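You operate a simulated robot arm through the tools that you are given. There is no shell and no other tool. Be economical: measure what you need, move in short steps, check, and stop when the job is done.

You are at the controls of a simulated two-armed robot. One attempt, no reset.

Task
Lay the cushion on the boxed shade, shut the carton and roll its tape flat.
Fine: wet the seam roller in the green wetting tray and put it back. Set down upright: seam roller. What is to be rubbed or washed off counts as gone when no trace of it is left.

Only the result counts: the job must be done as asked and must still hold three seconds after the hand-in. Knocking over, shifting, dropping, spilling or breaking anything else fails it.

Robot
Two 7-joint arms with two-finger parallel grippers on one trunk, on a base that drives. Base frame: it is fixed to the floor where the robot stands at the start and does not move with it; the origin is under the middle of the robot, x ahead of it, y to its left, z up. Units: cm, degrees, N and s.
The left shoulder is at the start at [5.9, 17.4, 123.4], the right one opposite. With the tool pointing down near the work surface each hand reaches from about 24 to 68 cm from the robot's upright axis, wherever it stands, measured 20 degrees to its own side. Places, roughly: base carton lid [210, -50, 110]; foam cushion [175, -75, 100]; green wetting tray [170, -50, 90]; little grey shade [250, -50, 100]; seam roller [175, -50, 100]; shade carton lid [250, -50, 120]. Payload 3.6 kg a hand.
The tool frame of a hand sits at the grasp point between the pads (the TCP): z along the fingers, y along the line on which they close. The tips reach 3 cm beyond it. Largest opening 11 cm; finger width 2, thickness 1; the body of the gripper, 4.8 by 11.2 cm, starts 5.5 cm behind the TCP.
Orientation is that of the tool frame in the base frame, as a unit quaternion [x, y, z, w]. With the fingers straight down and closing along the base's y, the tool's x points along the base's -x, its y along +y and its z along -z.

Tools
- The arms move only by the tool send_rows. It takes "left_commands", "right_commands" or both (then of equal length, played together; a hand with none holds still); each is one flat list of numbers, 7 for each row, row after row: the shift along the base's x, y, z in units of 500 mm (1.0 is 500 mm), then the turn, a rotation vector about the base's x, y, z in units of 120 degrees (1.0 is 120 degrees), then the closure, from 0 (fully open) to 1 (shut). In form: [tx, ty, tz, ax, ay, az, grip, tx, ty, tz, ax, ay, az, grip, ...]. A call has 1 to 20 rows; each row is the pose to reach, as a shift and turn from the pose commanded when the call began. A call with a number of a shift or a turn outside -1 to 1 is refused whole. Rows are played at 5 a second. More than 5 cm and 8.6 degrees between two rows, or a gripper value outside its range, and nothing of the call is played. A pose out of reach is approached as far as the arm can. The call stops where the force on the tool passes 40 N (or 10 N more than at its start, if that is more) or the arm is blocked; 0.2 s more then pass. Each finger travels about 15.3 cm/s and halts on what it meets, pressing with about 34 N; the grip force reading is that of the motor and also rises with nothing between the fingers. The clock runs only during rows and for 0.2 s after the last one: add rows that repeat a pose to give the fingers time. It gives the time, the measured TCP pose, the force on the tool (base axes), the opening and the grip force at its end, in the units of the frame above (readings bear some noise), with the torque about the TCP (base axes, N m) and any sound that the robot's microphone picked up.
- Cameras (640 x 400 px; columns grow to the right, rows downward): "scene" is now at [14.76, 0.3, 140.61]; the picture's right is [0.03, -1.00, 0.00], its down [-0.59, -0.02, -0.81] and it looks along [0.81, 0.02, -0.59] (base axes); focal length 292 px, centre (320, 200). "left" rides on the left gripper at [7.3, -1.7, -10.3] in its tool frame; the picture's right is [0.23, 0.97, 0.00], its down [-0.76, 0.18, -0.62] and it looks along [-0.61, 0.14, 0.78] (tool axes); focal length 222 px, centre (320, 200). "right" rides on the right gripper at [7.2, 1.7, -10.3] in its tool frame; the picture's right is [-0.23, 0.97, 0.00], its down [-0.76, -0.18, -0.62] and it looks along [-0.61, -0.14, 0.78] (tool axes); focal length 222 px, centre (320, 200).
- capture(camera): a new picture of that camera. The clock stands still meanwhile.
- raise_lower(by): slides the trunk up (or, below 0, down) by that many cm; the arms and the scene camera ride with it, the base frame stays. It gives what a move gives, with no picture.
- steer(legs): drives the robot by 1 to 6 legs, each [ahead, left, turn to the left] in cm, cm and degrees, along the robot's own axes; the way and the turn of a leg run together, so that a leg with both is an arc; at most 150 cm and 180 degrees a leg. The arms and the cameras ride along, it lands a little off, and it stops where it bumps. It gives what a move gives.
- head_to(pan, tilt): turns the head with the scene camera to pan (to the left, within 86 degrees either way) and tilt (down, from -29 to 69), counted from straight ahead of the robot. It gives what a move gives.
- pixel_to_xyz(camera, pixels): for up to 12 pixels [column, row] of the newest picture of that camera ("zoom" is the newest enlarged one), the place [x, y, z] in the base frame of the surface seen there, good to about 0.3 cm. The clock stands still meanwhile.
- enlarge(camera, box): a new picture of the part [left, top, right, bottom] of that camera's present view, enlarged. The clock stands still meanwhile.
- finish_job(): hands the job in; it is judged then, once.

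Work in short steps. Measure before you move; look again where a grasp or a placing could have gone wrong, and mend it. You have 80 turns and 70 pictures in all, those below and enlarged ones among them. Open the grippers and draw the arms clear of the work before you hand the job in, unless the task says otherwise; then end with one line.

The tools are called after ">>>" as name(argument=value, ...) on one line, values as JSON. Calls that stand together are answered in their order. send_rows: Moves the arms, as the interface text tells. Its arguments: {"type":"object","properties":{"left_commands":{"type":"array","items":{"type":"number"}},"right_commands":{"type":"array","items":{"type":"number"}}},"required":[]} The other tools are called the same way: raise_lower (by) slides the trunk up or down; steer (legs) drives the base; head_to (pan, tilt) turns the head that bears the scene camera; capture (camera) takes a picture; pixel_to_xyz (camera, pixels) gives the place of the surface under pixels of a picture; enlarge (camera, box) takes an enlarged picture of a part of a camera's view; finish_job () hands the job in.

At the start:

```text
time_s: 0.0
left_ee_pos: [46.35, 25.24, 112.12]
left_tool_rot: [-0.002, 1.0, 0.0, 0.0]
left_force: [-0.2, 0.0, 0.5]
left_moment: [0.01, 0.0, -0.02]
left_grip_width: 11.03
left_grip_force: 0.0
right_ee_pos: [43.47, -18.91, 109.23]
right_tool_rot: [0.0, 1.0, 0.0, -0.001]
right_force: [0.2, 0.5, -0.5]
right_moment: [-0.01, 0.0, -0.01]
right_grip_width: 10.99
right_grip_force: 0.1
trunk travel left (down, up): [-35.0, 41.3]
robot x, y, heading: [0.01, 0.09, -0.1]
head pan, tilt: [1.6, 36.2]
```

scene: 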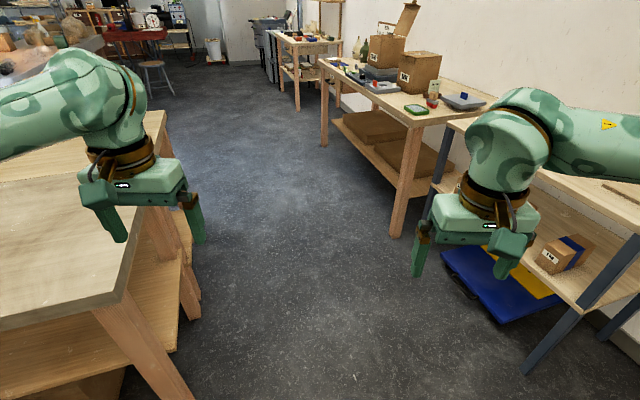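
right: 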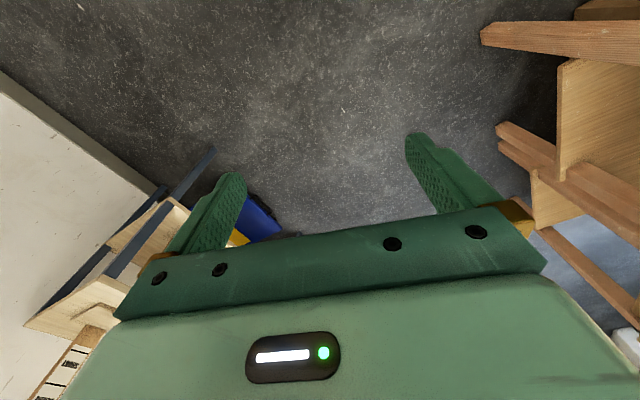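
left: 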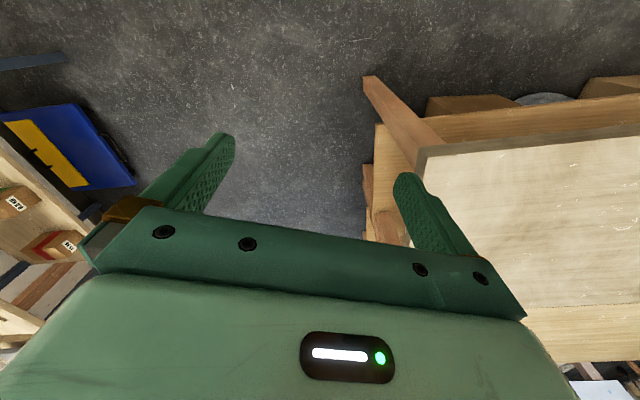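

The bench with the cartons is ahead right (around pixel 400,85). I enlarge it first.

>>> enlarge(camera="scene", box=[310, 0, 510, 125])

```text
3.20 times, centred on (410, 62) of scene
```

zoom: 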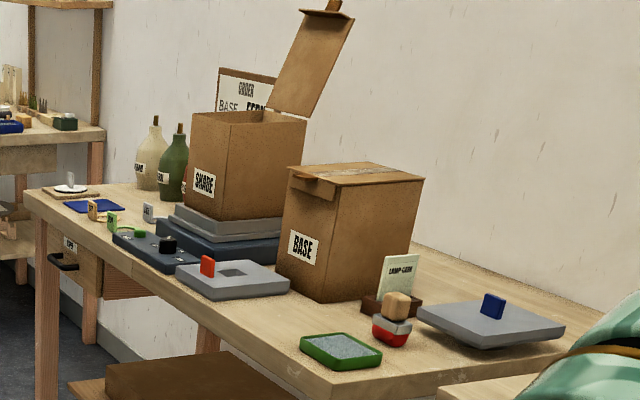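

Blue-tab grey slab, seam roller beside the card, green tray, and both cartons are visible; I measure the key points.

>>> pixel_to_xyz(camera="zoom", pixels=[[493, 305], [440, 325], [540, 325], [397, 303], [390, 330], [341, 350], [350, 240], [248, 165], [207, 265], [310, 60], [40, 220], [445, 385]])

>>> pixel_to_xyz(camera="zoom", pixels=[[194, 113], [267, 137], [305, 121], [240, 112], [288, 168], [350, 183], [423, 178], [365, 163], [318, 180], [336, 8], [240, 285], [240, 245]])

```text
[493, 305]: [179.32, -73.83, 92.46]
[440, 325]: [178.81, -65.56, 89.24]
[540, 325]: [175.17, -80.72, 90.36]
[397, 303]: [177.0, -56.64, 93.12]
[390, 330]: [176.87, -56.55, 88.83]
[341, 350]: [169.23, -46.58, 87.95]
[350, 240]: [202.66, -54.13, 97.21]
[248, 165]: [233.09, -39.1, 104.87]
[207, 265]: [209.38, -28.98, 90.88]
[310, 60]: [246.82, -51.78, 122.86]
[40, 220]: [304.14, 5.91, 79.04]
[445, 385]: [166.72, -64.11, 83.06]
```

```text
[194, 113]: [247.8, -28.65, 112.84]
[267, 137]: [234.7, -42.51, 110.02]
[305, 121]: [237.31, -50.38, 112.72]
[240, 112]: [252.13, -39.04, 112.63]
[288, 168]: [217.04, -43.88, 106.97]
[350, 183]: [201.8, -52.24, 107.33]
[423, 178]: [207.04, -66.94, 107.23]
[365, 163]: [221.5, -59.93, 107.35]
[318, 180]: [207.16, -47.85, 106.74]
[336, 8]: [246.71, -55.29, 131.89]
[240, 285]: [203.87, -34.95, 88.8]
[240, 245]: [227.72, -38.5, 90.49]
```

I need the free floor: I measure floor edges and bench legs in the scene picture.

>>> capture(camera="scene")

>>> pixel_to_xyz(camera="scene", pixels=[[180, 385], [195, 300], [394, 232], [324, 143], [322, 62], [405, 130], [525, 370], [430, 205], [540, 255], [165, 112], [110, 310], [275, 38]])

```text
65 pictures are left
```

scene: 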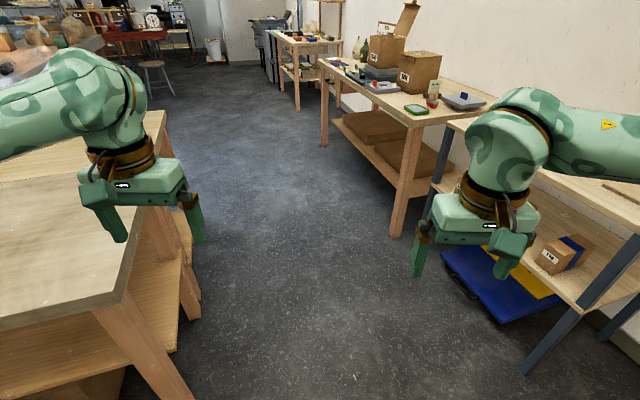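

```text
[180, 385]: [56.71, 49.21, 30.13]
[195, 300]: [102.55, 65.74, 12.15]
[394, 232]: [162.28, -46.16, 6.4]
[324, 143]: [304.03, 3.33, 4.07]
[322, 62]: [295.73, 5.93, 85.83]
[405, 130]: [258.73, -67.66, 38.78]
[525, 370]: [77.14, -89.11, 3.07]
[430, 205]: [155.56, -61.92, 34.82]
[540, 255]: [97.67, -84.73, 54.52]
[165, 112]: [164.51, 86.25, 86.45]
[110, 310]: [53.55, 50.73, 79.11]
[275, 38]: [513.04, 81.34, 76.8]
```

The bench front runs at about 19° heading, so I must face about -71°. I drive to a spot about 60 cm in front of it, between roller and shade carton.

>>> steer(legs=[[130, 22, 0], [65, 11, 0], [0, 0, -70.7]])

>>> head_to(pan=0, tilt=30)

>>> capture(camera="scene")

```text
time_s: 12.8
left_ee_pos: [231.98, -1.23, 112.11]
left_tool_rot: [0.575, 0.818, 0.0, 0.0]
left_force: [-0.2, 0.6, 0.0]
left_moment: [0.0, -0.04, 0.02]
left_grip_width: 10.99
left_grip_force: 0.1
right_ee_pos: [189.41, -13.57, 109.33]
right_tool_rot: [0.575, 0.818, 0.0, -0.001]
right_force: [0.0, -0.4, -0.2]
right_moment: [0.03, -0.02, -0.02]
right_grip_width: 10.98
right_grip_force: 0.0
trunk travel left (down, up): [-35.0, 41.3]
robot x, y, heading: [192.54, 34.04, -70.5]
head pan, tilt: [1.6, 36.2]
```

```text
time_s: 13.5
left_ee_pos: [232.06, -1.2, 112.18]
left_tool_rot: [0.574, 0.819, 0.0, 0.0]
left_force: [0.0, -0.9, -0.4]
left_moment: [0.02, 0.05, -0.01]
left_grip_width: 10.99
left_grip_force: 0.1
right_ee_pos: [189.5, -13.53, 109.32]
right_tool_rot: [0.575, 0.818, 0.001, 0.0]
right_force: [0.1, 0.6, 0.7]
right_moment: [-0.03, 0.01, -0.04]
right_grip_width: 10.99
right_grip_force: 0.0
trunk travel left (down, up): [-35.0, 41.3]
robot x, y, heading: [192.2, 33.98, -70.1]
head pan, tilt: [0.0, 30.0]
```

```text
64 pictures are left
```

scene: 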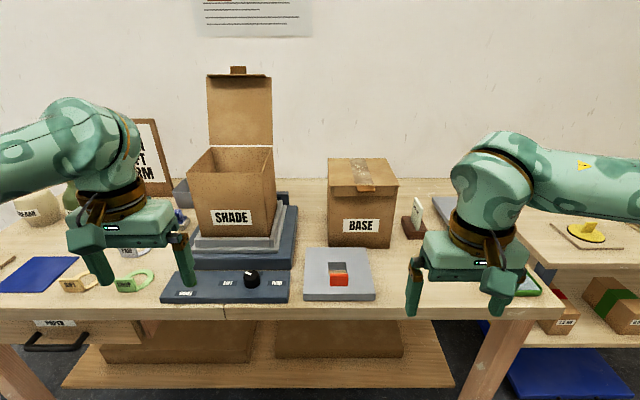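

The view shows the shade carton with an open lid hinged at the back, the base carton and a knobbed device in front. I enlarge to read labels and see mechanics.

>>> enlarge(camera="scene", box=[120, 60, 300, 172])

>>> enlarge(camera="scene", box=[150, 200, 390, 350])

>>> enlarge(camera="scene", box=[180, 0, 340, 100])

>>> enlarge(camera="scene", box=[310, 140, 480, 246])

```text
3.56 times, centred on (210, 116) of scene
```

zoom: 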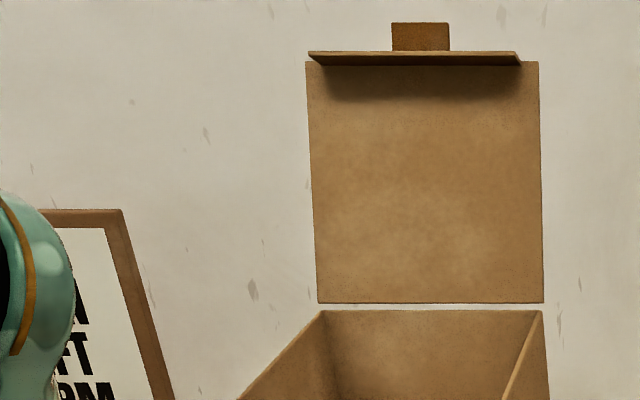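

```text
2.67 times, centred on (270, 275) of scene
```

zoom: 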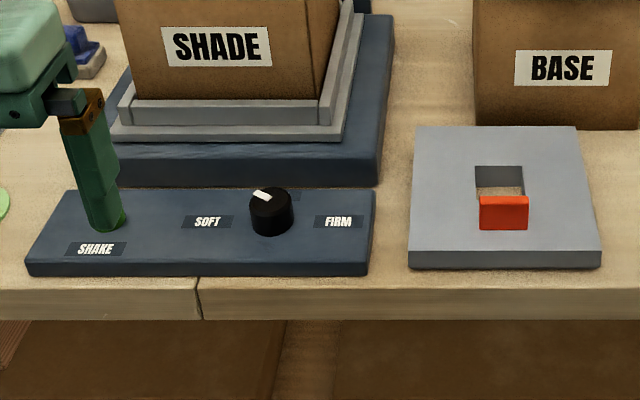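

```text
4.00 times, centred on (260, 50) of scene
```

zoom: 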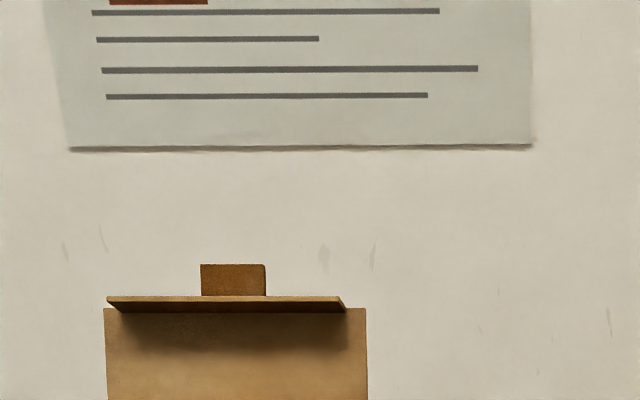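

```text
3.76 times, centred on (395, 193) of scene
```

zoom: 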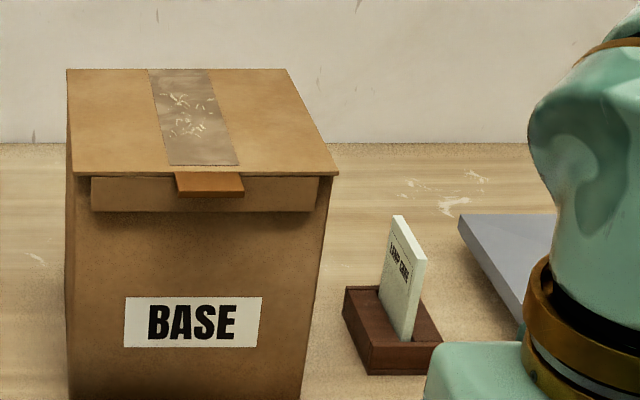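

I raise the trunk for a look into the carton and for clearance over its lid.

>>> raise_lower(by=35)

>>> head_to(pan=0, tilt=45)

>>> capture(camera="scene")

```text
time_s: 16.9
left_ee_pos: [231.99, -1.4, 147.26]
left_tool_rot: [0.574, 0.819, 0.0, 0.0]
left_force: [-0.7, -0.1, -0.7]
left_moment: [0.0, 0.02, -0.01]
left_grip_width: 11.0
left_grip_force: 0.1
right_ee_pos: [189.43, -13.44, 144.27]
right_tool_rot: [0.574, 0.819, 0.0, 0.0]
right_force: [-0.9, 0.0, -0.6]
right_moment: [-0.02, -0.02, -0.02]
right_grip_width: 11.02
right_grip_force: 0.1
trunk travel left (down, up): [-70.0, 6.3]
robot x, y, heading: [192.72, 33.63, -70.1]
head pan, tilt: [0.0, 30.0]
```

```text
time_s: 17.7
left_ee_pos: [231.92, -1.2, 147.14]
left_tool_rot: [0.574, 0.819, 0.0, -0.001]
left_force: [-0.8, -0.6, 0.8]
left_moment: [0.02, -0.01, -0.01]
left_grip_width: 11.0
left_grip_force: 0.1
right_ee_pos: [189.49, -13.48, 144.34]
right_tool_rot: [0.575, 0.818, 0.0, 0.0]
right_force: [0.3, -0.2, -0.9]
right_moment: [0.01, 0.01, 0.01]
right_grip_width: 10.99
right_grip_force: 0.1
trunk travel left (down, up): [-70.0, 6.3]
robot x, y, heading: [192.89, 33.82, -70.0]
head pan, tilt: [0.0, 45.0]
```

```text
59 pictures are left
```

scene: 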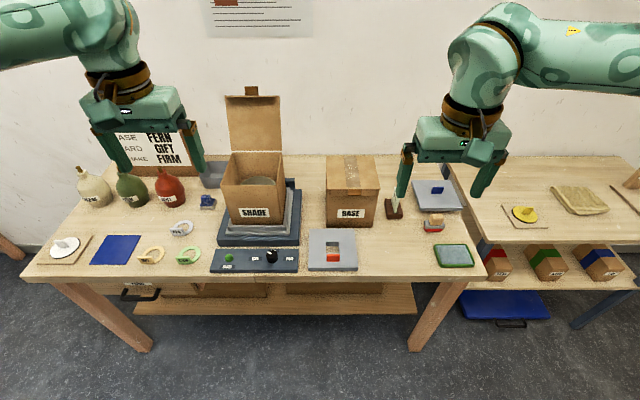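

Now the full bench is visible. I enlarge the shade carton, and the tray/roller/cushion area.

>>> enlarge(camera="scene", box=[200, 80, 320, 155])

>>> enlarge(camera="scene", box=[200, 145, 340, 232])

>>> pixel_to_xyz(camera="zoom", pixels=[[120, 100], [390, 75], [90, 185], [405, 230], [250, 140], [250, 220], [150, 150], [370, 150], [400, 340], [250, 80], [90, 350], [410, 285]])

>>> enlarge(camera="scene", box=[370, 165, 490, 275])

```text
5.33 times, centred on (260, 118) of scene
```

zoom: 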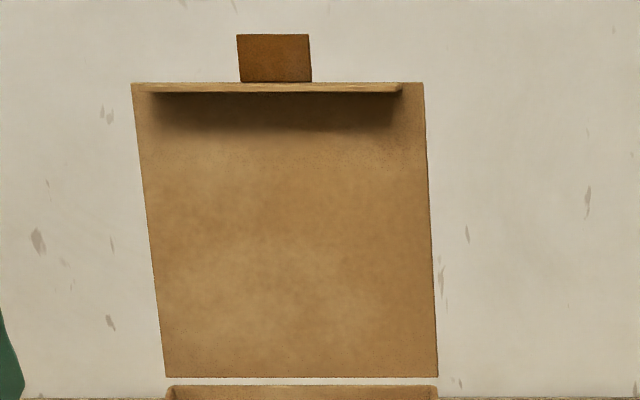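

```text
4.57 times, centred on (270, 188) of scene
```

zoom: 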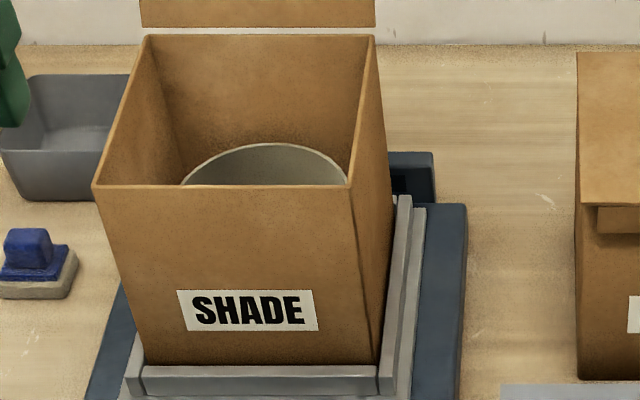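

```text
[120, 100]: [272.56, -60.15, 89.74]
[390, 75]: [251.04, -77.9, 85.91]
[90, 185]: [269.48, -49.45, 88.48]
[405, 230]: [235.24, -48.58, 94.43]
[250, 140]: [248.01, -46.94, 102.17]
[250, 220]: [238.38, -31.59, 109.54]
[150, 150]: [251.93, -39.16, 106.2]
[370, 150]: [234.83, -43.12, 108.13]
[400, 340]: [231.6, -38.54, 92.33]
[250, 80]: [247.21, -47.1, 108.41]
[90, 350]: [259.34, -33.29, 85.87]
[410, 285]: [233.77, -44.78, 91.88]
```

```text
3.64 times, centred on (430, 220) of scene
```

zoom: 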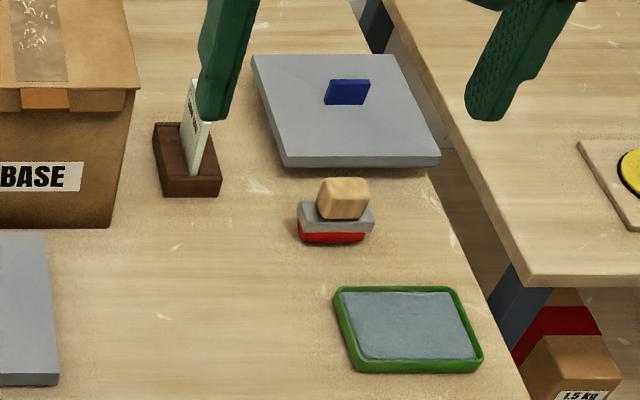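

Now precise positions: cushion corners, tab, roller parts, tray.

>>> pixel_to_xyz(camera="zoom", pixels=[[254, 57], [391, 57], [436, 157], [286, 157], [330, 104], [366, 104], [371, 82], [334, 81], [347, 91], [345, 130], [400, 60], [280, 190]])

>>> pixel_to_xyz(camera="zoom", pixels=[[322, 182], [367, 182], [343, 182], [342, 205], [302, 220], [372, 222], [302, 240], [363, 240], [335, 238], [400, 320], [335, 300], [480, 358]])

>>> pixel_to_xyz(camera="zoom", pixels=[[362, 370], [450, 290], [345, 290], [347, 355], [450, 300], [420, 330], [300, 290], [155, 195], [220, 195], [200, 85], [280, 160], [438, 166]])

```text
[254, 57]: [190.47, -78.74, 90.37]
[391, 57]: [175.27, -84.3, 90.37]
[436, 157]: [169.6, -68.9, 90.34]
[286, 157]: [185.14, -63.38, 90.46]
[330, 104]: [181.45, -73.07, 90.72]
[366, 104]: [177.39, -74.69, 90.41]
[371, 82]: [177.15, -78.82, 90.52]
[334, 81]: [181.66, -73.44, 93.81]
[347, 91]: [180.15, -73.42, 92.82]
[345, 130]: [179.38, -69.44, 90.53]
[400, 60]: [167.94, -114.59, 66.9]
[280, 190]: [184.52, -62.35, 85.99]
```

```text
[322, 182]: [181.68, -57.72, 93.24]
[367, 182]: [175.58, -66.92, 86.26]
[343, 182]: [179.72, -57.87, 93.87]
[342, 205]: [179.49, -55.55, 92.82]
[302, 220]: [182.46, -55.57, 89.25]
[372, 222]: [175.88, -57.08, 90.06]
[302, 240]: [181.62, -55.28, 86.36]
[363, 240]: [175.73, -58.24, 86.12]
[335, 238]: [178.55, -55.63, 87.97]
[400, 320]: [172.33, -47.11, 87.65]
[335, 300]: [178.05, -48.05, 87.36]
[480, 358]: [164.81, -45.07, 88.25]
```

```text
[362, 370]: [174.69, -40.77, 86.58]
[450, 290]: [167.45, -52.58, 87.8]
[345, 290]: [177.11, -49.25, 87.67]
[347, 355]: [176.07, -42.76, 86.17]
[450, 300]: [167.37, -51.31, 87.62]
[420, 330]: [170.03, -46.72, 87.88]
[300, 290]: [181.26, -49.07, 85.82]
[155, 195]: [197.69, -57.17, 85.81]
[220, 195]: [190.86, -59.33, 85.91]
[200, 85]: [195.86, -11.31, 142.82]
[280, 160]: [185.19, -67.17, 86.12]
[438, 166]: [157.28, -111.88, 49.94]
```

I look straight down to see how far my base extends in front, before closing in on the bench.

>>> head_to(pan=0, tilt=69)

>>> capture(camera="scene")

>>> pixel_to_xyz(camera="scene", pixels=[[320, 395], [320, 370], [320, 340], [250, 350], [320, 250], [380, 350]])

```text
time_s: 18.6
left_ee_pos: [231.99, -1.17, 147.24]
left_tool_rot: [0.574, 0.819, 0.0, 0.0]
left_force: [0.7, 0.5, 0.8]
left_moment: [-0.02, -0.04, -0.04]
left_grip_width: 11.0
left_grip_force: 0.0
right_ee_pos: [189.29, -13.57, 144.24]
right_tool_rot: [0.575, 0.818, 0.0, 0.001]
right_force: [0.6, 0.1, 0.1]
right_moment: [-0.01, 0.02, -0.02]
right_grip_width: 11.03
right_grip_force: 0.1
trunk travel left (down, up): [-70.0, 6.3]
robot x, y, heading: [192.55, 34.14, -70.1]
head pan, tilt: [0.0, 68.8]
```

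```text
55 pictures are left
```

scene: 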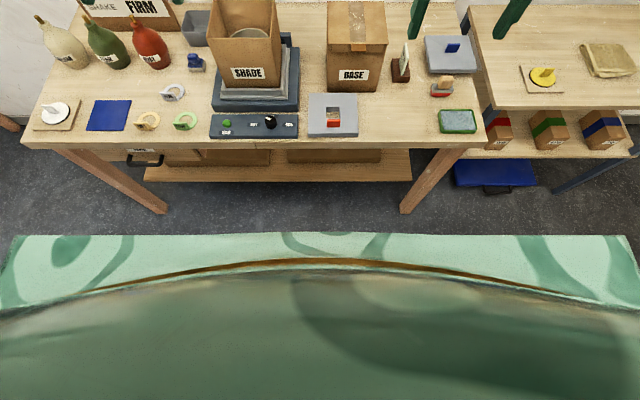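

```text
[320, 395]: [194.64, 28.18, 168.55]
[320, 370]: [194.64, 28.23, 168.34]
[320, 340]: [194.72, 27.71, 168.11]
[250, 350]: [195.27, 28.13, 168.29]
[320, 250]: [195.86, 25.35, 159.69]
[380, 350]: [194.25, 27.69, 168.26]
```

Base isn't visible, so I approach carefully: correct heading, shift right 21 and go ahead 28.

>>> steer(legs=[[0, -21, -0.7], [28, 0, 0]])

```text
time_s: 21.8
left_ee_pos: [220.9, -35.09, 147.3]
left_tool_rot: [0.581, 0.814, -0.001, 0.001]
left_force: [0.7, -0.2, 0.5]
left_moment: [-0.03, -0.02, -0.01]
left_grip_width: 11.0
left_grip_force: 0.1
right_ee_pos: [178.15, -46.74, 144.23]
right_tool_rot: [0.581, 0.814, 0.0, 0.0]
right_force: [-0.5, 0.3, 0.2]
right_moment: [0.0, -0.01, 0.03]
right_grip_width: 11.02
right_grip_force: 0.0
trunk travel left (down, up): [-70.0, 6.3]
robot x, y, heading: [182.26, 0.53, -70.9]
head pan, tilt: [0.0, 68.8]
```

No bump. I go 7 further ahead.

>>> steer(legs=[[7, 0, 0]])

>>> capture(camera="right")

```text
time_s: 22.8
left_ee_pos: [222.86, -40.45, 147.72]
left_tool_rot: [0.58, 0.814, -0.004, 0.004]
left_force: [-0.6, 1.2, -0.4]
left_moment: [-0.11, 0.02, -0.01]
left_grip_width: 11.0
left_grip_force: 0.0
right_ee_pos: [180.05, -52.06, 144.8]
right_tool_rot: [0.581, 0.814, -0.003, 0.004]
right_force: [0.0, 0.1, 0.4]
right_moment: [-0.08, -0.04, -0.02]
right_grip_width: 10.98
right_grip_force: 0.0
trunk travel left (down, up): [-70.0, 6.3]
robot x, y, heading: [184.5, -6.07, -71.0]
head pan, tilt: [0.0, 68.8]
```

```text
54 pictures are left
```

right: 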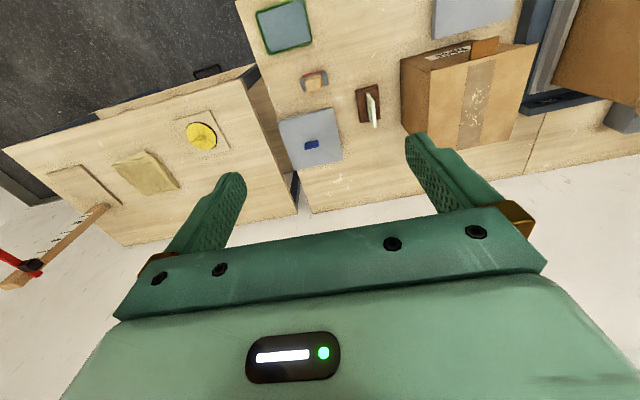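

Lower the trunk 22 so the hands come nearer to the bench, then move the right hand above the cushion tab.

>>> raise_lower(by=-22)

>>> send_rows(right_commands=[0, -0.088, 0, 0, 0, 0, 0, 0, -0.176, 0, 0, 0, 0, 0, 0, -0.264, 0, 0, 0, 0, 0, -0.005, -0.352, 0, 0, 0, 0, 0, -0.009, -0.438, 0, 0, 0, 0, 0, -0.009, -0.438, -0.08, 0, 0, 0, 0, -0.009, -0.438, -0.16, 0, 0, 0, 0, -0.009, -0.438, -0.16, 0, 0, 0, 0])

>>> capture(camera="right")

```text
time_s: 25.1
left_ee_pos: [223.32, -41.64, 125.3]
left_tool_rot: [0.581, 0.814, -0.001, 0.0]
left_force: [-0.4, -0.1, 0.5]
left_moment: [0.01, 0.02, -0.01]
left_grip_width: 11.02
left_grip_force: 0.0
right_ee_pos: [180.57, -53.32, 122.41]
right_tool_rot: [0.581, 0.814, -0.001, 0.0]
right_force: [-1.0, 0.3, -0.1]
right_moment: [0.05, -0.01, 0.0]
right_grip_width: 11.01
right_grip_force: 0.0
trunk travel left (down, up): [-48.0, 28.3]
robot x, y, heading: [184.16, -5.89, -71.2]
head pan, tilt: [0.0, 68.8]
```

```text
time_s: 26.9
left_ee_pos: [223.4, -41.45, 125.25]
left_tool_rot: [0.58, 0.815, -0.002, 0.0]
left_force: [0.8, 0.6, -0.1]
left_moment: [0.0, 0.04, 0.01]
left_grip_width: 10.99
left_grip_force: 0.1
right_ee_pos: [176.87, -65.94, 115.25]
right_tool_rot: [0.58, 0.815, -0.001, 0.0]
right_force: [0.4, 0.4, 0.5]
right_moment: [-0.04, 0.02, 0.0]
right_grip_width: 11.01
right_grip_force: 0.2
right hand out of reach, approached as far as the arm can: row 3, 4, 5, 6, 7, 8
trunk travel left (down, up): [-48.0, 28.3]
robot x, y, heading: [184.29, -6.15, -71.0]
head pan, tilt: [0.0, 68.8]
```

```text
53 pictures are left
```

right: 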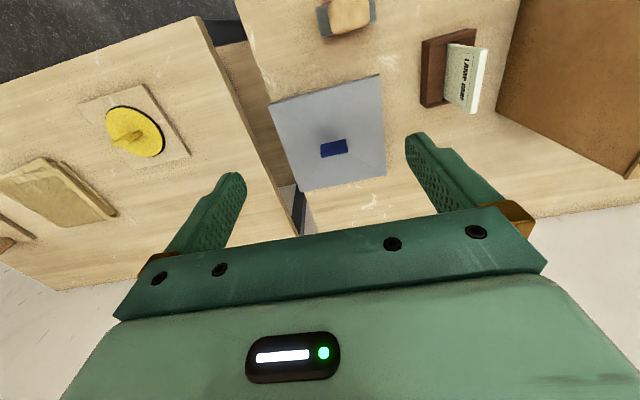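

The arm runs short about 8 cm. I drive 7 cm more ahead.

>>> steer(legs=[[7, 0, 0]])

```text
time_s: 27.9
left_ee_pos: [225.59, -48.32, 125.25]
left_tool_rot: [0.58, 0.814, -0.001, 0.001]
left_force: [0.3, -0.8, 0.7]
left_moment: [0.01, -0.02, -0.02]
left_grip_width: 11.01
left_grip_force: 0.0
right_ee_pos: [179.01, -72.58, 115.34]
right_tool_rot: [0.58, 0.815, -0.001, 0.0]
right_force: [-0.2, 1.0, -0.3]
right_moment: [0.01, 0.0, 0.04]
right_grip_width: 11.0
right_grip_force: 0.0
trunk travel left (down, up): [-48.0, 28.3]
robot x, y, heading: [186.27, -12.62, -70.9]
head pan, tilt: [0.0, 68.8]
```

Free of bumps. Now bring the right hand down to about z 101 over the tab and look.

>>> send_rows(right_commands=[0.012, -0.03, -0.08, 0, 0, 0, 0, 0.012, -0.03, -0.17, 0, 0, 0, 0, 0.012, -0.03, -0.26, 0, 0, 0, 0, 0.012, -0.03, -0.26, 0, 0, 0, 0])

>>> capture(camera="right")

```text
time_s: 28.9
left_ee_pos: [225.65, -48.14, 125.38]
left_tool_rot: [0.58, 0.814, -0.001, 0.001]
left_force: [-0.7, 0.0, 0.0]
left_moment: [0.01, 0.01, 0.01]
left_grip_width: 10.99
left_grip_force: 0.1
right_ee_pos: [179.59, -74.03, 102.25]
right_tool_rot: [0.58, 0.814, 0.0, 0.0]
right_force: [0.5, -0.2, -0.5]
right_moment: [0.02, 0.0, -0.02]
right_grip_width: 11.02
right_grip_force: 0.0
trunk travel left (down, up): [-48.0, 28.3]
robot x, y, heading: [186.45, -12.63, -71.1]
head pan, tilt: [0.0, 68.8]
```

```text
52 pictures are left
```

right: 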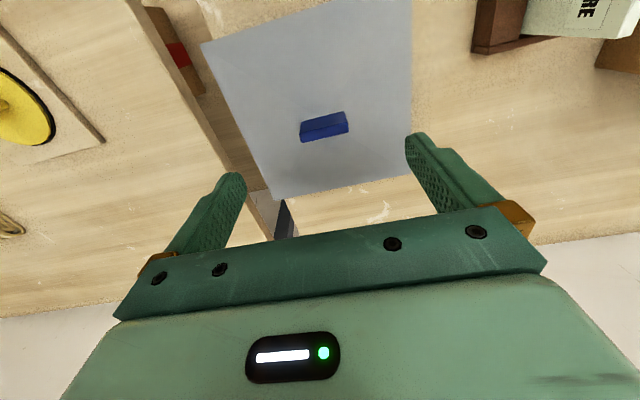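

Measure the tab and the cushion corners closely.

>>> pixel_to_xyz(camera="right", pixels=[[302, 128], [345, 117], [323, 125], [303, 139], [347, 129], [345, 113], [300, 122], [204, 45], [408, 100], [274, 196], [411, 175], [290, 170]])

```text
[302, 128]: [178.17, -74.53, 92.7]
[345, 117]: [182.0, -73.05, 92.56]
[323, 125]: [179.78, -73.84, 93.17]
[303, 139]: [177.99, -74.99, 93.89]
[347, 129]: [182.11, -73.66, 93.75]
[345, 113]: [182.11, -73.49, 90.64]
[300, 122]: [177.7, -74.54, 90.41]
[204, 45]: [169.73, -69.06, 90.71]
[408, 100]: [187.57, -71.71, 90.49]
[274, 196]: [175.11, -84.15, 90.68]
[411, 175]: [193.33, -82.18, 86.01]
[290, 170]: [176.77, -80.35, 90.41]
```

Tab centre (180.0,-74.0), top 94. Lower to TCP z 94.0, close, then lift a bit.

>>> send_rows(right_commands=[0.009, 0, -0.08, 0, 0, 0, 0, 0.009, 0, -0.164, 0, 0, 0, 0, 0.009, 0, -0.164, 0, 0, 0, 1, 0.009, 0, -0.164, 0, 0, 0, 1, 0.009, 0, -0.164, 0, 0, 0, 1, 0.009, 0, -0.164, 0, 0, 0, 1, 0.009, 0, -0.14, 0, 0, 0, 1, 0.009, 0, -0.08, 0, 0, 0, 1, 0.009, 0, 0, 0, 0, 0, 1, 0.009, 0, 0.08, 0, 0, 0, 1])

>>> capture(camera="right")

```text
time_s: 31.1
left_ee_pos: [225.56, -48.23, 125.21]
left_tool_rot: [0.58, 0.815, -0.002, 0.0]
left_force: [0.9, -0.9, -0.2]
left_moment: [0.05, 0.02, -0.03]
left_grip_width: 11.01
left_grip_force: 0.0
right_ee_pos: [180.02, -74.07, 106.23]
right_tool_rot: [0.58, 0.815, 0.0, 0.0]
right_force: [0.6, -0.2, 0.3]
right_moment: [0.0, 0.0, 0.02]
right_grip_width: 0.01
right_grip_force: 33.7
right hand out of reach, approached as far as the arm can: row 2, 3, 4, 5, 6, 7
trunk travel left (down, up): [-48.0, 28.3]
robot x, y, heading: [186.48, -12.36, -71.1]
head pan, tilt: [0.0, 68.8]
```

```text
51 pictures are left
```

right: 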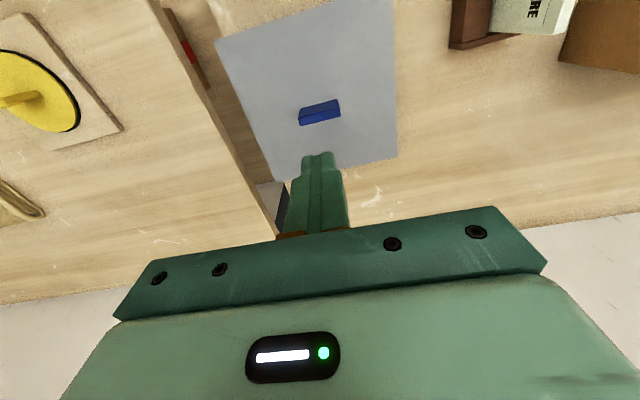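

The arm can't get that low from this trunk height; the tab was missed. I open, raise both hands a little, and lower the trunk 14.

>>> send_rows(right_commands=[0, 0, 0.08, 0, 0, 0, 0, 0, 0, 0.16, 0, 0, 0, 0, 0, 0, 0.16, 0, 0, 0, 0], left_commands=[0, 0, 0.08, 0, 0, 0, 0, 0, 0, 0.16, 0, 0, 0, 0, 0, 0, 0.2, 0, 0, 0, 0])

>>> raise_lower(by=-14)

```text
time_s: 31.9
left_ee_pos: [225.41, -48.26, 135.24]
left_tool_rot: [0.579, 0.815, 0.0, -0.001]
left_force: [0.1, -0.4, -1.0]
left_moment: [-0.01, 0.03, 0.0]
left_grip_width: 10.99
left_grip_force: 0.0
right_ee_pos: [179.98, -74.28, 112.45]
right_tool_rot: [0.581, 0.814, 0.0, 0.001]
right_force: [-1.3, 0.0, -0.3]
right_moment: [0.02, -0.02, 0.02]
right_grip_width: 11.0
right_grip_force: 0.1
right hand out of reach, approached as far as the arm can: row 2, 3
trunk travel left (down, up): [-48.0, 28.3]
robot x, y, heading: [186.79, -12.44, -71.1]
head pan, tilt: [0.0, 68.8]
```

```text
time_s: 33.6
left_ee_pos: [225.58, -48.19, 121.28]
left_tool_rot: [0.58, 0.815, -0.001, 0.001]
left_force: [-0.1, 1.2, 0.1]
left_moment: [0.03, 0.0, 0.0]
left_grip_width: 10.98
left_grip_force: 0.1
right_ee_pos: [179.99, -74.07, 98.42]
right_tool_rot: [0.58, 0.815, 0.0, 0.002]
right_force: [-0.6, 0.7, 0.7]
right_moment: [0.01, -0.02, -0.02]
right_grip_width: 11.0
right_grip_force: 0.1
trunk travel left (down, up): [-34.0, 42.3]
robot x, y, heading: [186.67, -12.42, -71.1]
head pan, tilt: [0.0, 68.8]
```

At (180,-74.1,98.4), fingers open around the tab. Lower 4.4 and close.

>>> send_rows(right_commands=[0, 0, -0.05, 0, 0, 0, 0, 0, 0, -0.088, 0, 0, 0, 0, 0, 0, -0.088, 0, 0, 0, 0, 0, 0, -0.088, 0, 0, 0, 1, 0, 0, -0.088, 0, 0, 0, 1, 0, 0, -0.088, 0, 0, 0, 1, 0, 0, -0.088, 0, 0, 0, 1])

```text
time_s: 35.2
left_ee_pos: [225.59, -48.26, 121.25]
left_tool_rot: [0.58, 0.815, -0.002, 0.001]
left_force: [0.5, 0.1, -0.5]
left_moment: [0.01, -0.01, -0.01]
left_grip_width: 11.02
left_grip_force: 0.1
right_ee_pos: [180.05, -74.03, 93.9]
right_tool_rot: [0.58, 0.815, 0.0, -0.001]
right_force: [-0.9, -0.3, 0.1]
right_moment: [0.01, -0.01, -0.03]
right_grip_width: 4.32
right_grip_force: 35.2
trunk travel left (down, up): [-34.0, 42.3]
robot x, y, heading: [186.45, -12.94, -71.0]
head pan, tilt: [0.0, 68.8]
```

Gripped (4.3 cm). Raise the trunk 34, back off 10, and look at the shade carton from above.

>>> raise_lower(by=34)

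>>> steer(legs=[[-12, 0, 0], [0, 40, 0]])

>>> head_to(pan=25, tilt=55)

>>> capture(camera="scene")

```text
time_s: 38.5
left_ee_pos: [225.53, -48.23, 155.27]
left_tool_rot: [0.579, 0.815, -0.001, 0.0]
left_force: [0.0, -1.0, 1.0]
left_moment: [-0.02, -0.01, 0.0]
left_grip_width: 11.02
left_grip_force: 0.2
right_ee_pos: [179.92, -74.01, 128.89]
right_tool_rot: [0.581, 0.814, -0.005, 0.006]
right_force: [-0.7, -0.2, 0.5]
right_moment: [-0.01, 0.02, 0.02]
right_grip_width: 4.34
right_grip_force: 34.0
trunk travel left (down, up): [-68.0, 8.3]
robot x, y, heading: [186.68, -12.45, -70.9]
head pan, tilt: [0.0, 68.8]
```

```text
time_s: 41.9
left_ee_pos: [259.49, -24.0, 155.3]
left_tool_rot: [0.581, 0.814, -0.001, 0.0]
left_force: [-0.1, 0.3, -0.6]
left_moment: [-0.01, 0.0, 0.0]
left_grip_width: 10.99
left_grip_force: 0.1
right_ee_pos: [213.76, -49.65, 128.75]
right_tool_rot: [0.582, 0.813, -0.006, 0.007]
right_force: [-0.5, -0.1, -0.9]
right_moment: [0.01, -0.02, -0.03]
right_grip_width: 4.31
right_grip_force: 34.0
trunk travel left (down, up): [-68.0, 8.3]
robot x, y, heading: [220.59, 11.9, -71.2]
head pan, tilt: [0.0, 68.8]
```

```text
time_s: 42.8
left_ee_pos: [259.6, -23.99, 155.35]
left_tool_rot: [0.581, 0.814, -0.001, 0.001]
left_force: [-0.4, -0.5, -0.3]
left_moment: [0.02, -0.01, 0.01]
left_grip_width: 10.96
left_grip_force: 0.0
right_ee_pos: [213.86, -49.61, 128.76]
right_tool_rot: [0.583, 0.813, -0.005, 0.008]
right_force: [-0.2, -0.6, -0.3]
right_moment: [-0.03, -0.03, -0.03]
right_grip_width: 4.31
right_grip_force: 34.2
trunk travel left (down, up): [-68.0, 8.3]
robot x, y, heading: [220.81, 11.48, -71.0]
head pan, tilt: [25.0, 55.0]
```

```text
50 pictures are left
```

scene: 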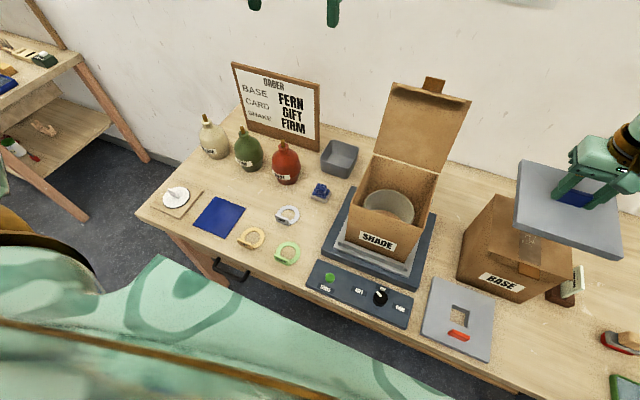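

The cushion hangs level, and the shade carton is well visible around (400,170). Enlarge it and measure its rim.

>>> enlarge(camera="scene", box=[320, 70, 500, 270])

```text
2.00 times, centred on (410, 170) of scene
```

zoom: 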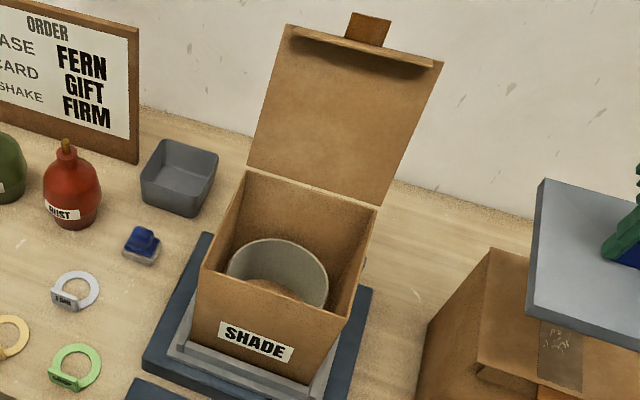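

>>> pixel_to_xyz(camera="zoom", pixels=[[205, 266], [340, 314], [374, 210], [249, 172], [270, 290], [360, 250], [224, 220], [310, 188], [232, 262], [325, 280], [277, 240], [268, 282]])

>>> pixel_to_xyz(camera="zoom", pixels=[[252, 163], [376, 202], [310, 170], [345, 110], [295, 32], [432, 66], [440, 62], [289, 26], [350, 16], [388, 22], [368, 35], [360, 52]])

>>> pixel_to_xyz(camera="zoom", pixels=[[540, 181], [530, 300], [537, 302], [528, 313], [360, 62], [420, 75]])

```text
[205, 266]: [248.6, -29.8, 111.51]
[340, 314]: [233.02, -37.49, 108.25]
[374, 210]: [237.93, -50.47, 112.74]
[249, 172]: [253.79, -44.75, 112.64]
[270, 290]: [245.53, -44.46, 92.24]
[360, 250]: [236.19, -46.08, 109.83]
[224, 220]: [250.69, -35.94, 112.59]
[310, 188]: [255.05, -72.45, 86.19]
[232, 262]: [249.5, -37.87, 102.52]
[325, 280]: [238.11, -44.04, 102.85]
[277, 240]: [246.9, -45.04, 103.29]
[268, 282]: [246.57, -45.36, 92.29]
```

```text
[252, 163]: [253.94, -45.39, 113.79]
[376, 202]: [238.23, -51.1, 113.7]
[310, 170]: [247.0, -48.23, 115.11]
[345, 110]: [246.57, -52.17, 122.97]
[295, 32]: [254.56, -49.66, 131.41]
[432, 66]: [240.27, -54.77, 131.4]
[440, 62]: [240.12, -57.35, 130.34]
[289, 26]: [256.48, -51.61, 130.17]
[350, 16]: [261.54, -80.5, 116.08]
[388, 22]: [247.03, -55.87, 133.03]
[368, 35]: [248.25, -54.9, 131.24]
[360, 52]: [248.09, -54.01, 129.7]
```

```text
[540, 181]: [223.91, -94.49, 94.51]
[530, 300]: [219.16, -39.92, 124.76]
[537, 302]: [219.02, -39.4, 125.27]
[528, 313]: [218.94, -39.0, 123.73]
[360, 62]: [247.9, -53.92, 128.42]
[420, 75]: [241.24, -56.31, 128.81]
```

Rim z≈112.7, opening centre ≈(243.4,-40.2); shade top ≈103. I back off 3 and shift left 31 so the cushion hangs in front of/over the opening, clear of the lid.

>>> steer(legs=[[-3, 0, 0], [0, 31, 0]])

>>> head_to(pan=-20, tilt=55)

>>> capture(camera="scene")

>>> capture(camera="right")

```text
time_s: 45.3
left_ee_pos: [287.89, -11.2, 155.35]
left_tool_rot: [0.582, 0.813, -0.001, 0.001]
left_force: [0.1, 0.5, 0.5]
left_moment: [0.02, 0.0, -0.01]
left_grip_width: 11.0
left_grip_force: 0.0
right_ee_pos: [242.27, -36.77, 128.73]
right_tool_rot: [0.582, 0.813, -0.005, 0.007]
right_force: [-0.1, 1.0, -0.5]
right_moment: [-0.04, -0.01, 0.04]
right_grip_width: 4.27
right_grip_force: 33.8
trunk travel left (down, up): [-68.0, 8.3]
robot x, y, heading: [249.08, 24.57, -71.1]
head pan, tilt: [25.0, 55.0]
```

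```text
time_s: 46.4
left_ee_pos: [288.07, -11.18, 155.32]
left_tool_rot: [0.582, 0.813, 0.0, 0.0]
left_force: [0.5, 0.4, -0.3]
left_moment: [0.04, -0.01, 0.02]
left_grip_width: 11.0
left_grip_force: 0.1
right_ee_pos: [242.32, -36.78, 128.81]
right_tool_rot: [0.583, 0.813, -0.004, 0.006]
right_force: [-0.2, 0.9, -0.3]
right_moment: [-0.02, 0.01, -0.02]
right_grip_width: 4.29
right_grip_force: 34.1
trunk travel left (down, up): [-68.0, 8.3]
robot x, y, heading: [249.16, 24.55, -71.3]
head pan, tilt: [-20.0, 55.0]
```

```text
48 pictures are left
```

scene: 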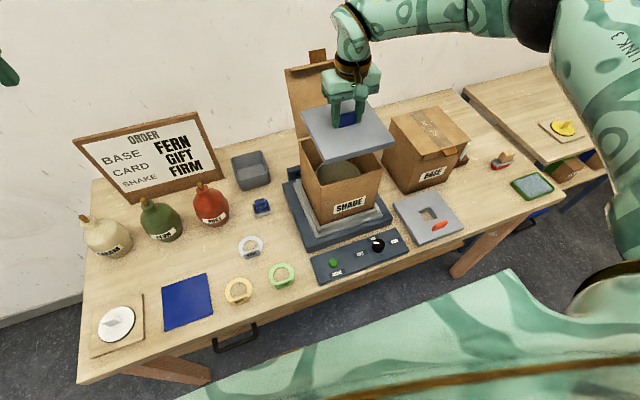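

```text
47 pictures are left
```

right: 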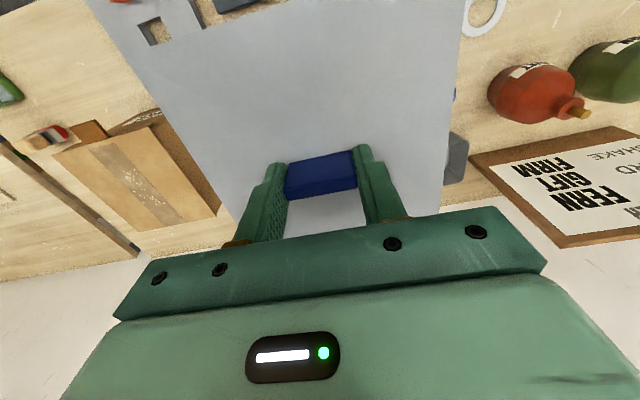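

Measure cushion corners against the carton rim in an enlarged view.

>>> enlarge(camera="scene", box=[270, 90, 420, 220])

```text
3.08 times, centred on (345, 155) of scene
```

zoom: 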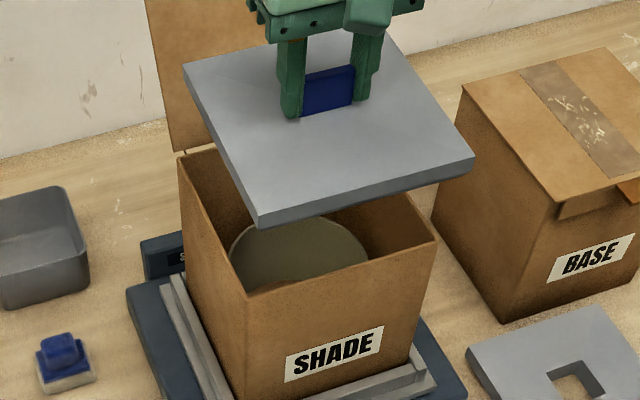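

>>> pixel_to_xyz(camera="zoom", pixels=[[186, 67], [260, 212], [472, 156], [400, 47], [262, 224], [248, 292], [435, 241], [180, 155], [340, 267], [210, 215], [260, 289], [424, 243]])

>>> pixel_to_xyz(camera="zoom", pixels=[[188, 69], [260, 207], [468, 154], [247, 288], [183, 158], [434, 238], [213, 222], [186, 165], [340, 276], [400, 205], [230, 165], [365, 185]])

```text
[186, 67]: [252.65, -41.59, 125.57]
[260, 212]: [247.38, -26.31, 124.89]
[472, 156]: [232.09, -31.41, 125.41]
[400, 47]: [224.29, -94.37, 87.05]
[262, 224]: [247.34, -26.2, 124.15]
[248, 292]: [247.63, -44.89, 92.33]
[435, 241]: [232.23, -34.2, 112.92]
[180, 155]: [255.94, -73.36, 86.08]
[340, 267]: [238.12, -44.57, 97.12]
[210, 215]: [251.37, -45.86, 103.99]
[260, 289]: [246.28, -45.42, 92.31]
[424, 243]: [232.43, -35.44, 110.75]
```

```text
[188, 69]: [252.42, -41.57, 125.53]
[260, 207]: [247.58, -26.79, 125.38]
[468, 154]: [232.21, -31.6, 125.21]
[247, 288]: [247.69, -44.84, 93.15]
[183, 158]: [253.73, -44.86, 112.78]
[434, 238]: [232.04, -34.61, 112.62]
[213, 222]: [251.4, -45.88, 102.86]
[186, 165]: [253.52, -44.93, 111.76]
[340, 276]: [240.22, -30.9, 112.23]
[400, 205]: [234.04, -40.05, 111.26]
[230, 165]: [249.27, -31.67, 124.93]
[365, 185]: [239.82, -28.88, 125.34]
```

Cushion centre is (242.3,-36.5), yaw 18.1°; carton centre (243.0,-39.7), yaw 19.2°. For arm range I first retract the hand 9 cm (turning +1.1°), then drive ahead 12.

>>> send_rows(right_commands=[-0.02, 0.056, 0, 0, 0, 0.0046, 1, -0.04, 0.113, 0, 0, 0, 0.0092, 1, -0.059, 0.17, 0, 0, 0, 0.0092, 1, -0.059, 0.17, 0, 0, 0, 0.0092, 1])

>>> steer(legs=[[11.5, 0, 0]])

```text
time_s: 47.4
left_ee_pos: [288.05, -11.14, 155.25]
left_tool_rot: [0.582, 0.813, -0.001, 0.0]
left_force: [0.4, 0.1, 0.3]
left_moment: [0.01, -0.02, -0.02]
left_grip_width: 10.99
left_grip_force: 0.0
right_ee_pos: [239.44, -28.14, 128.88]
right_tool_rot: [0.575, 0.818, -0.006, 0.007]
right_force: [0.6, -0.9, -0.2]
right_moment: [0.02, -0.02, -0.04]
right_grip_width: 4.33
right_grip_force: 33.8
trunk travel left (down, up): [-68.0, 8.3]
robot x, y, heading: [248.99, 24.37, -71.2]
head pan, tilt: [-20.0, 55.0]
```

```text
time_s: 48.6
left_ee_pos: [291.65, -22.05, 155.25]
left_tool_rot: [0.582, 0.813, -0.001, 0.001]
left_force: [-0.7, 0.5, 0.5]
left_moment: [0.01, 0.0, 0.0]
left_grip_width: 11.02
left_grip_force: 0.0
right_ee_pos: [243.15, -38.89, 128.84]
right_tool_rot: [0.575, 0.818, -0.006, 0.008]
right_force: [-0.2, 0.7, -0.3]
right_moment: [0.0, -0.01, 0.02]
right_grip_width: 4.33
right_grip_force: 34.2
trunk travel left (down, up): [-68.0, 8.3]
robot x, y, heading: [253.0, 13.87, -71.5]
head pan, tilt: [-20.0, 55.0]
```

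Level the tool (1.1° tilt), shift 1.1 cm toward the wall, and lower to just above the rim (cushion bottom ≈114.5).

>>> send_rows(right_commands=[-0.003, -0.022, -0.04, 0.0091, 0.0029, 0, 1, -0.003, -0.022, -0.08, 0.0091, 0.0029, 0, 1, -0.003, -0.022, -0.124, 0.0091, 0.0029, 0, 1, -0.003, -0.022, -0.124, 0.0091, 0.0029, 0, 1])

>>> enlarge(camera="scene", box=[230, 100, 390, 240])

```text
time_s: 49.6
left_ee_pos: [291.62, -21.97, 155.31]
left_tool_rot: [0.582, 0.813, -0.001, 0.001]
left_force: [0.0, 1.3, 0.8]
left_moment: [-0.02, 0.01, -0.03]
left_grip_width: 10.99
left_grip_force: 0.1
right_ee_pos: [243.05, -40.03, 122.59]
right_tool_rot: [0.575, 0.818, 0.0, 0.0]
right_force: [0.9, -0.5, -1.2]
right_moment: [-0.01, -0.03, 0.0]
right_grip_width: 4.32
right_grip_force: 34.0
trunk travel left (down, up): [-68.0, 8.3]
robot x, y, heading: [253.01, 13.91, -71.2]
head pan, tilt: [-20.0, 55.0]
```

```text
2.86 times, centred on (310, 170) of scene
```

zoom: 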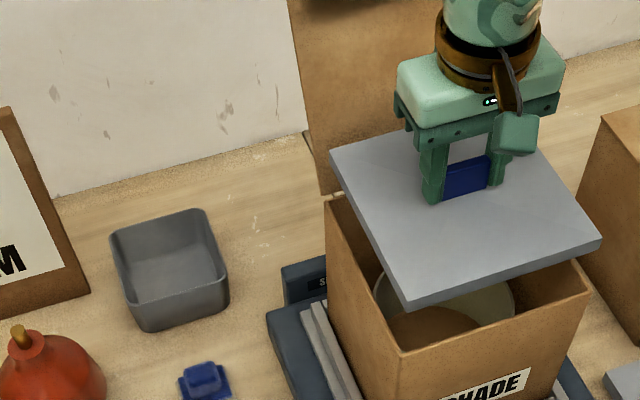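

>>> pixel_to_xyz(camera="zoom", pixels=[[334, 151], [405, 295], [597, 237], [403, 300], [404, 352], [588, 293], [329, 201], [400, 348], [592, 290], [365, 255], [480, 325], [500, 270]])

>>> enlarge(camera="scene", box=[300, 150, 390, 240])

```text
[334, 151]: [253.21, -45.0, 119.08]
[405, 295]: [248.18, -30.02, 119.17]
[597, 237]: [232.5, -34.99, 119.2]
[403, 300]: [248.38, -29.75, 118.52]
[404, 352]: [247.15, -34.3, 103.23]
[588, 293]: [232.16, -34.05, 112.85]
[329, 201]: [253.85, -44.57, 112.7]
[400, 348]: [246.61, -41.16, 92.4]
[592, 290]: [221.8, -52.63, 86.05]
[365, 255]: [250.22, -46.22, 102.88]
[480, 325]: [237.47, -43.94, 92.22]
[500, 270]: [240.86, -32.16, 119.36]
```

```text
4.44 times, centred on (345, 195) of scene
```

zoom: 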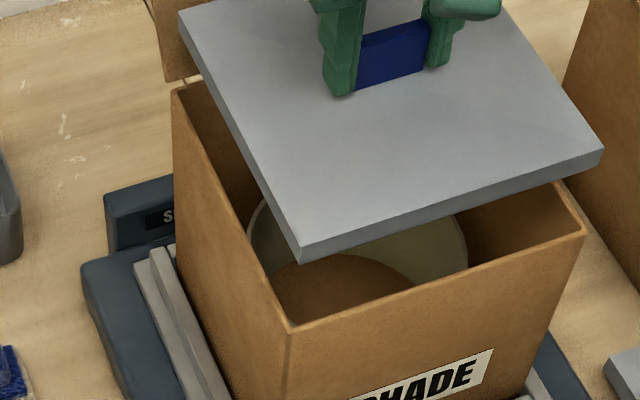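

>>> pixel_to_xyz(camera="zoom", pixels=[[291, 328], [292, 325], [583, 230], [580, 227], [174, 95], [176, 98], [440, 279], [440, 276], [232, 215], [235, 215], [573, 200], [182, 90]])

>>> pixel_to_xyz(camera="zoom", pixels=[[301, 258], [301, 253], [602, 160], [601, 150], [181, 12], [180, 16], [298, 236], [450, 210], [240, 130], [590, 120], [450, 200], [245, 130]])

```text
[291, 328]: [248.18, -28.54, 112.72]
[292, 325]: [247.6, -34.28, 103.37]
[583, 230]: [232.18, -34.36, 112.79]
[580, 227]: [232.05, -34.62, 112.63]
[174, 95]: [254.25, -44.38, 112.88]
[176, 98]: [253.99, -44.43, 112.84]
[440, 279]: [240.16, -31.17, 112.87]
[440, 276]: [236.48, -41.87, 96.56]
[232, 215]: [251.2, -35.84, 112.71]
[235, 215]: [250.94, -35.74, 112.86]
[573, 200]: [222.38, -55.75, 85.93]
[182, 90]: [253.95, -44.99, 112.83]
```

```text
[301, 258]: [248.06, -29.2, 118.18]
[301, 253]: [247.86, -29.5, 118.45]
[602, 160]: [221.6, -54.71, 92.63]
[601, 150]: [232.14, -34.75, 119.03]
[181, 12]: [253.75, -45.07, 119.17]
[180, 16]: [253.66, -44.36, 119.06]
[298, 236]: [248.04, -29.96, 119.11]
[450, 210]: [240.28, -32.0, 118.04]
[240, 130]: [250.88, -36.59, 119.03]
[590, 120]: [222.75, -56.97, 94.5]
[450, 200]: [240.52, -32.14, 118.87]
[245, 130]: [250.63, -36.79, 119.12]
```

Cushion needs about (+0.1,+0.7) and +0.8° to be centred in the rim. I correct that and lower into the mouth with the force stop as guard.

>>> send_rows(right_commands=[0.002, 0.014, 0, 0, 0, 0.0067, 1, 0.002, 0.014, -0.04, 0, 0, 0.0067, 1, 0.002, 0.014, -0.08, 0, 0, 0.0067, 1, 0.002, 0.014, -0.1, 0, 0, 0.0067, 1, 0.002, 0.014, -0.115, 0, 0, 0.0067, 1, 0.002, 0.014, -0.13, 0, 0, 0.0067, 1])

>>> enlarge(camera="scene", box=[300, 150, 390, 240])

```text
time_s: 51.0
left_ee_pos: [291.73, -22.07, 155.27]
left_tool_rot: [0.582, 0.813, -0.001, 0.0]
left_force: [-0.6, -0.2, 0.4]
left_moment: [0.0, 0.01, 0.0]
left_grip_width: 11.0
left_grip_force: 0.0
right_ee_pos: [243.13, -39.45, 116.12]
right_tool_rot: [0.569, 0.822, 0.001, -0.001]
right_force: [-0.6, -1.6, 0.8]
right_moment: [0.01, -0.04, -0.1]
right_grip_width: 4.3
right_grip_force: 34.2
trunk travel left (down, up): [-68.0, 8.3]
robot x, y, heading: [252.9, 13.47, -71.1]
head pan, tilt: [-20.0, 55.0]
```

```text
4.44 times, centred on (345, 195) of scene
```

zoom: 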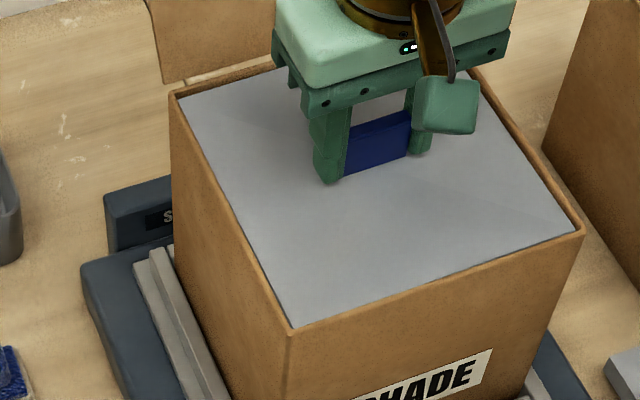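

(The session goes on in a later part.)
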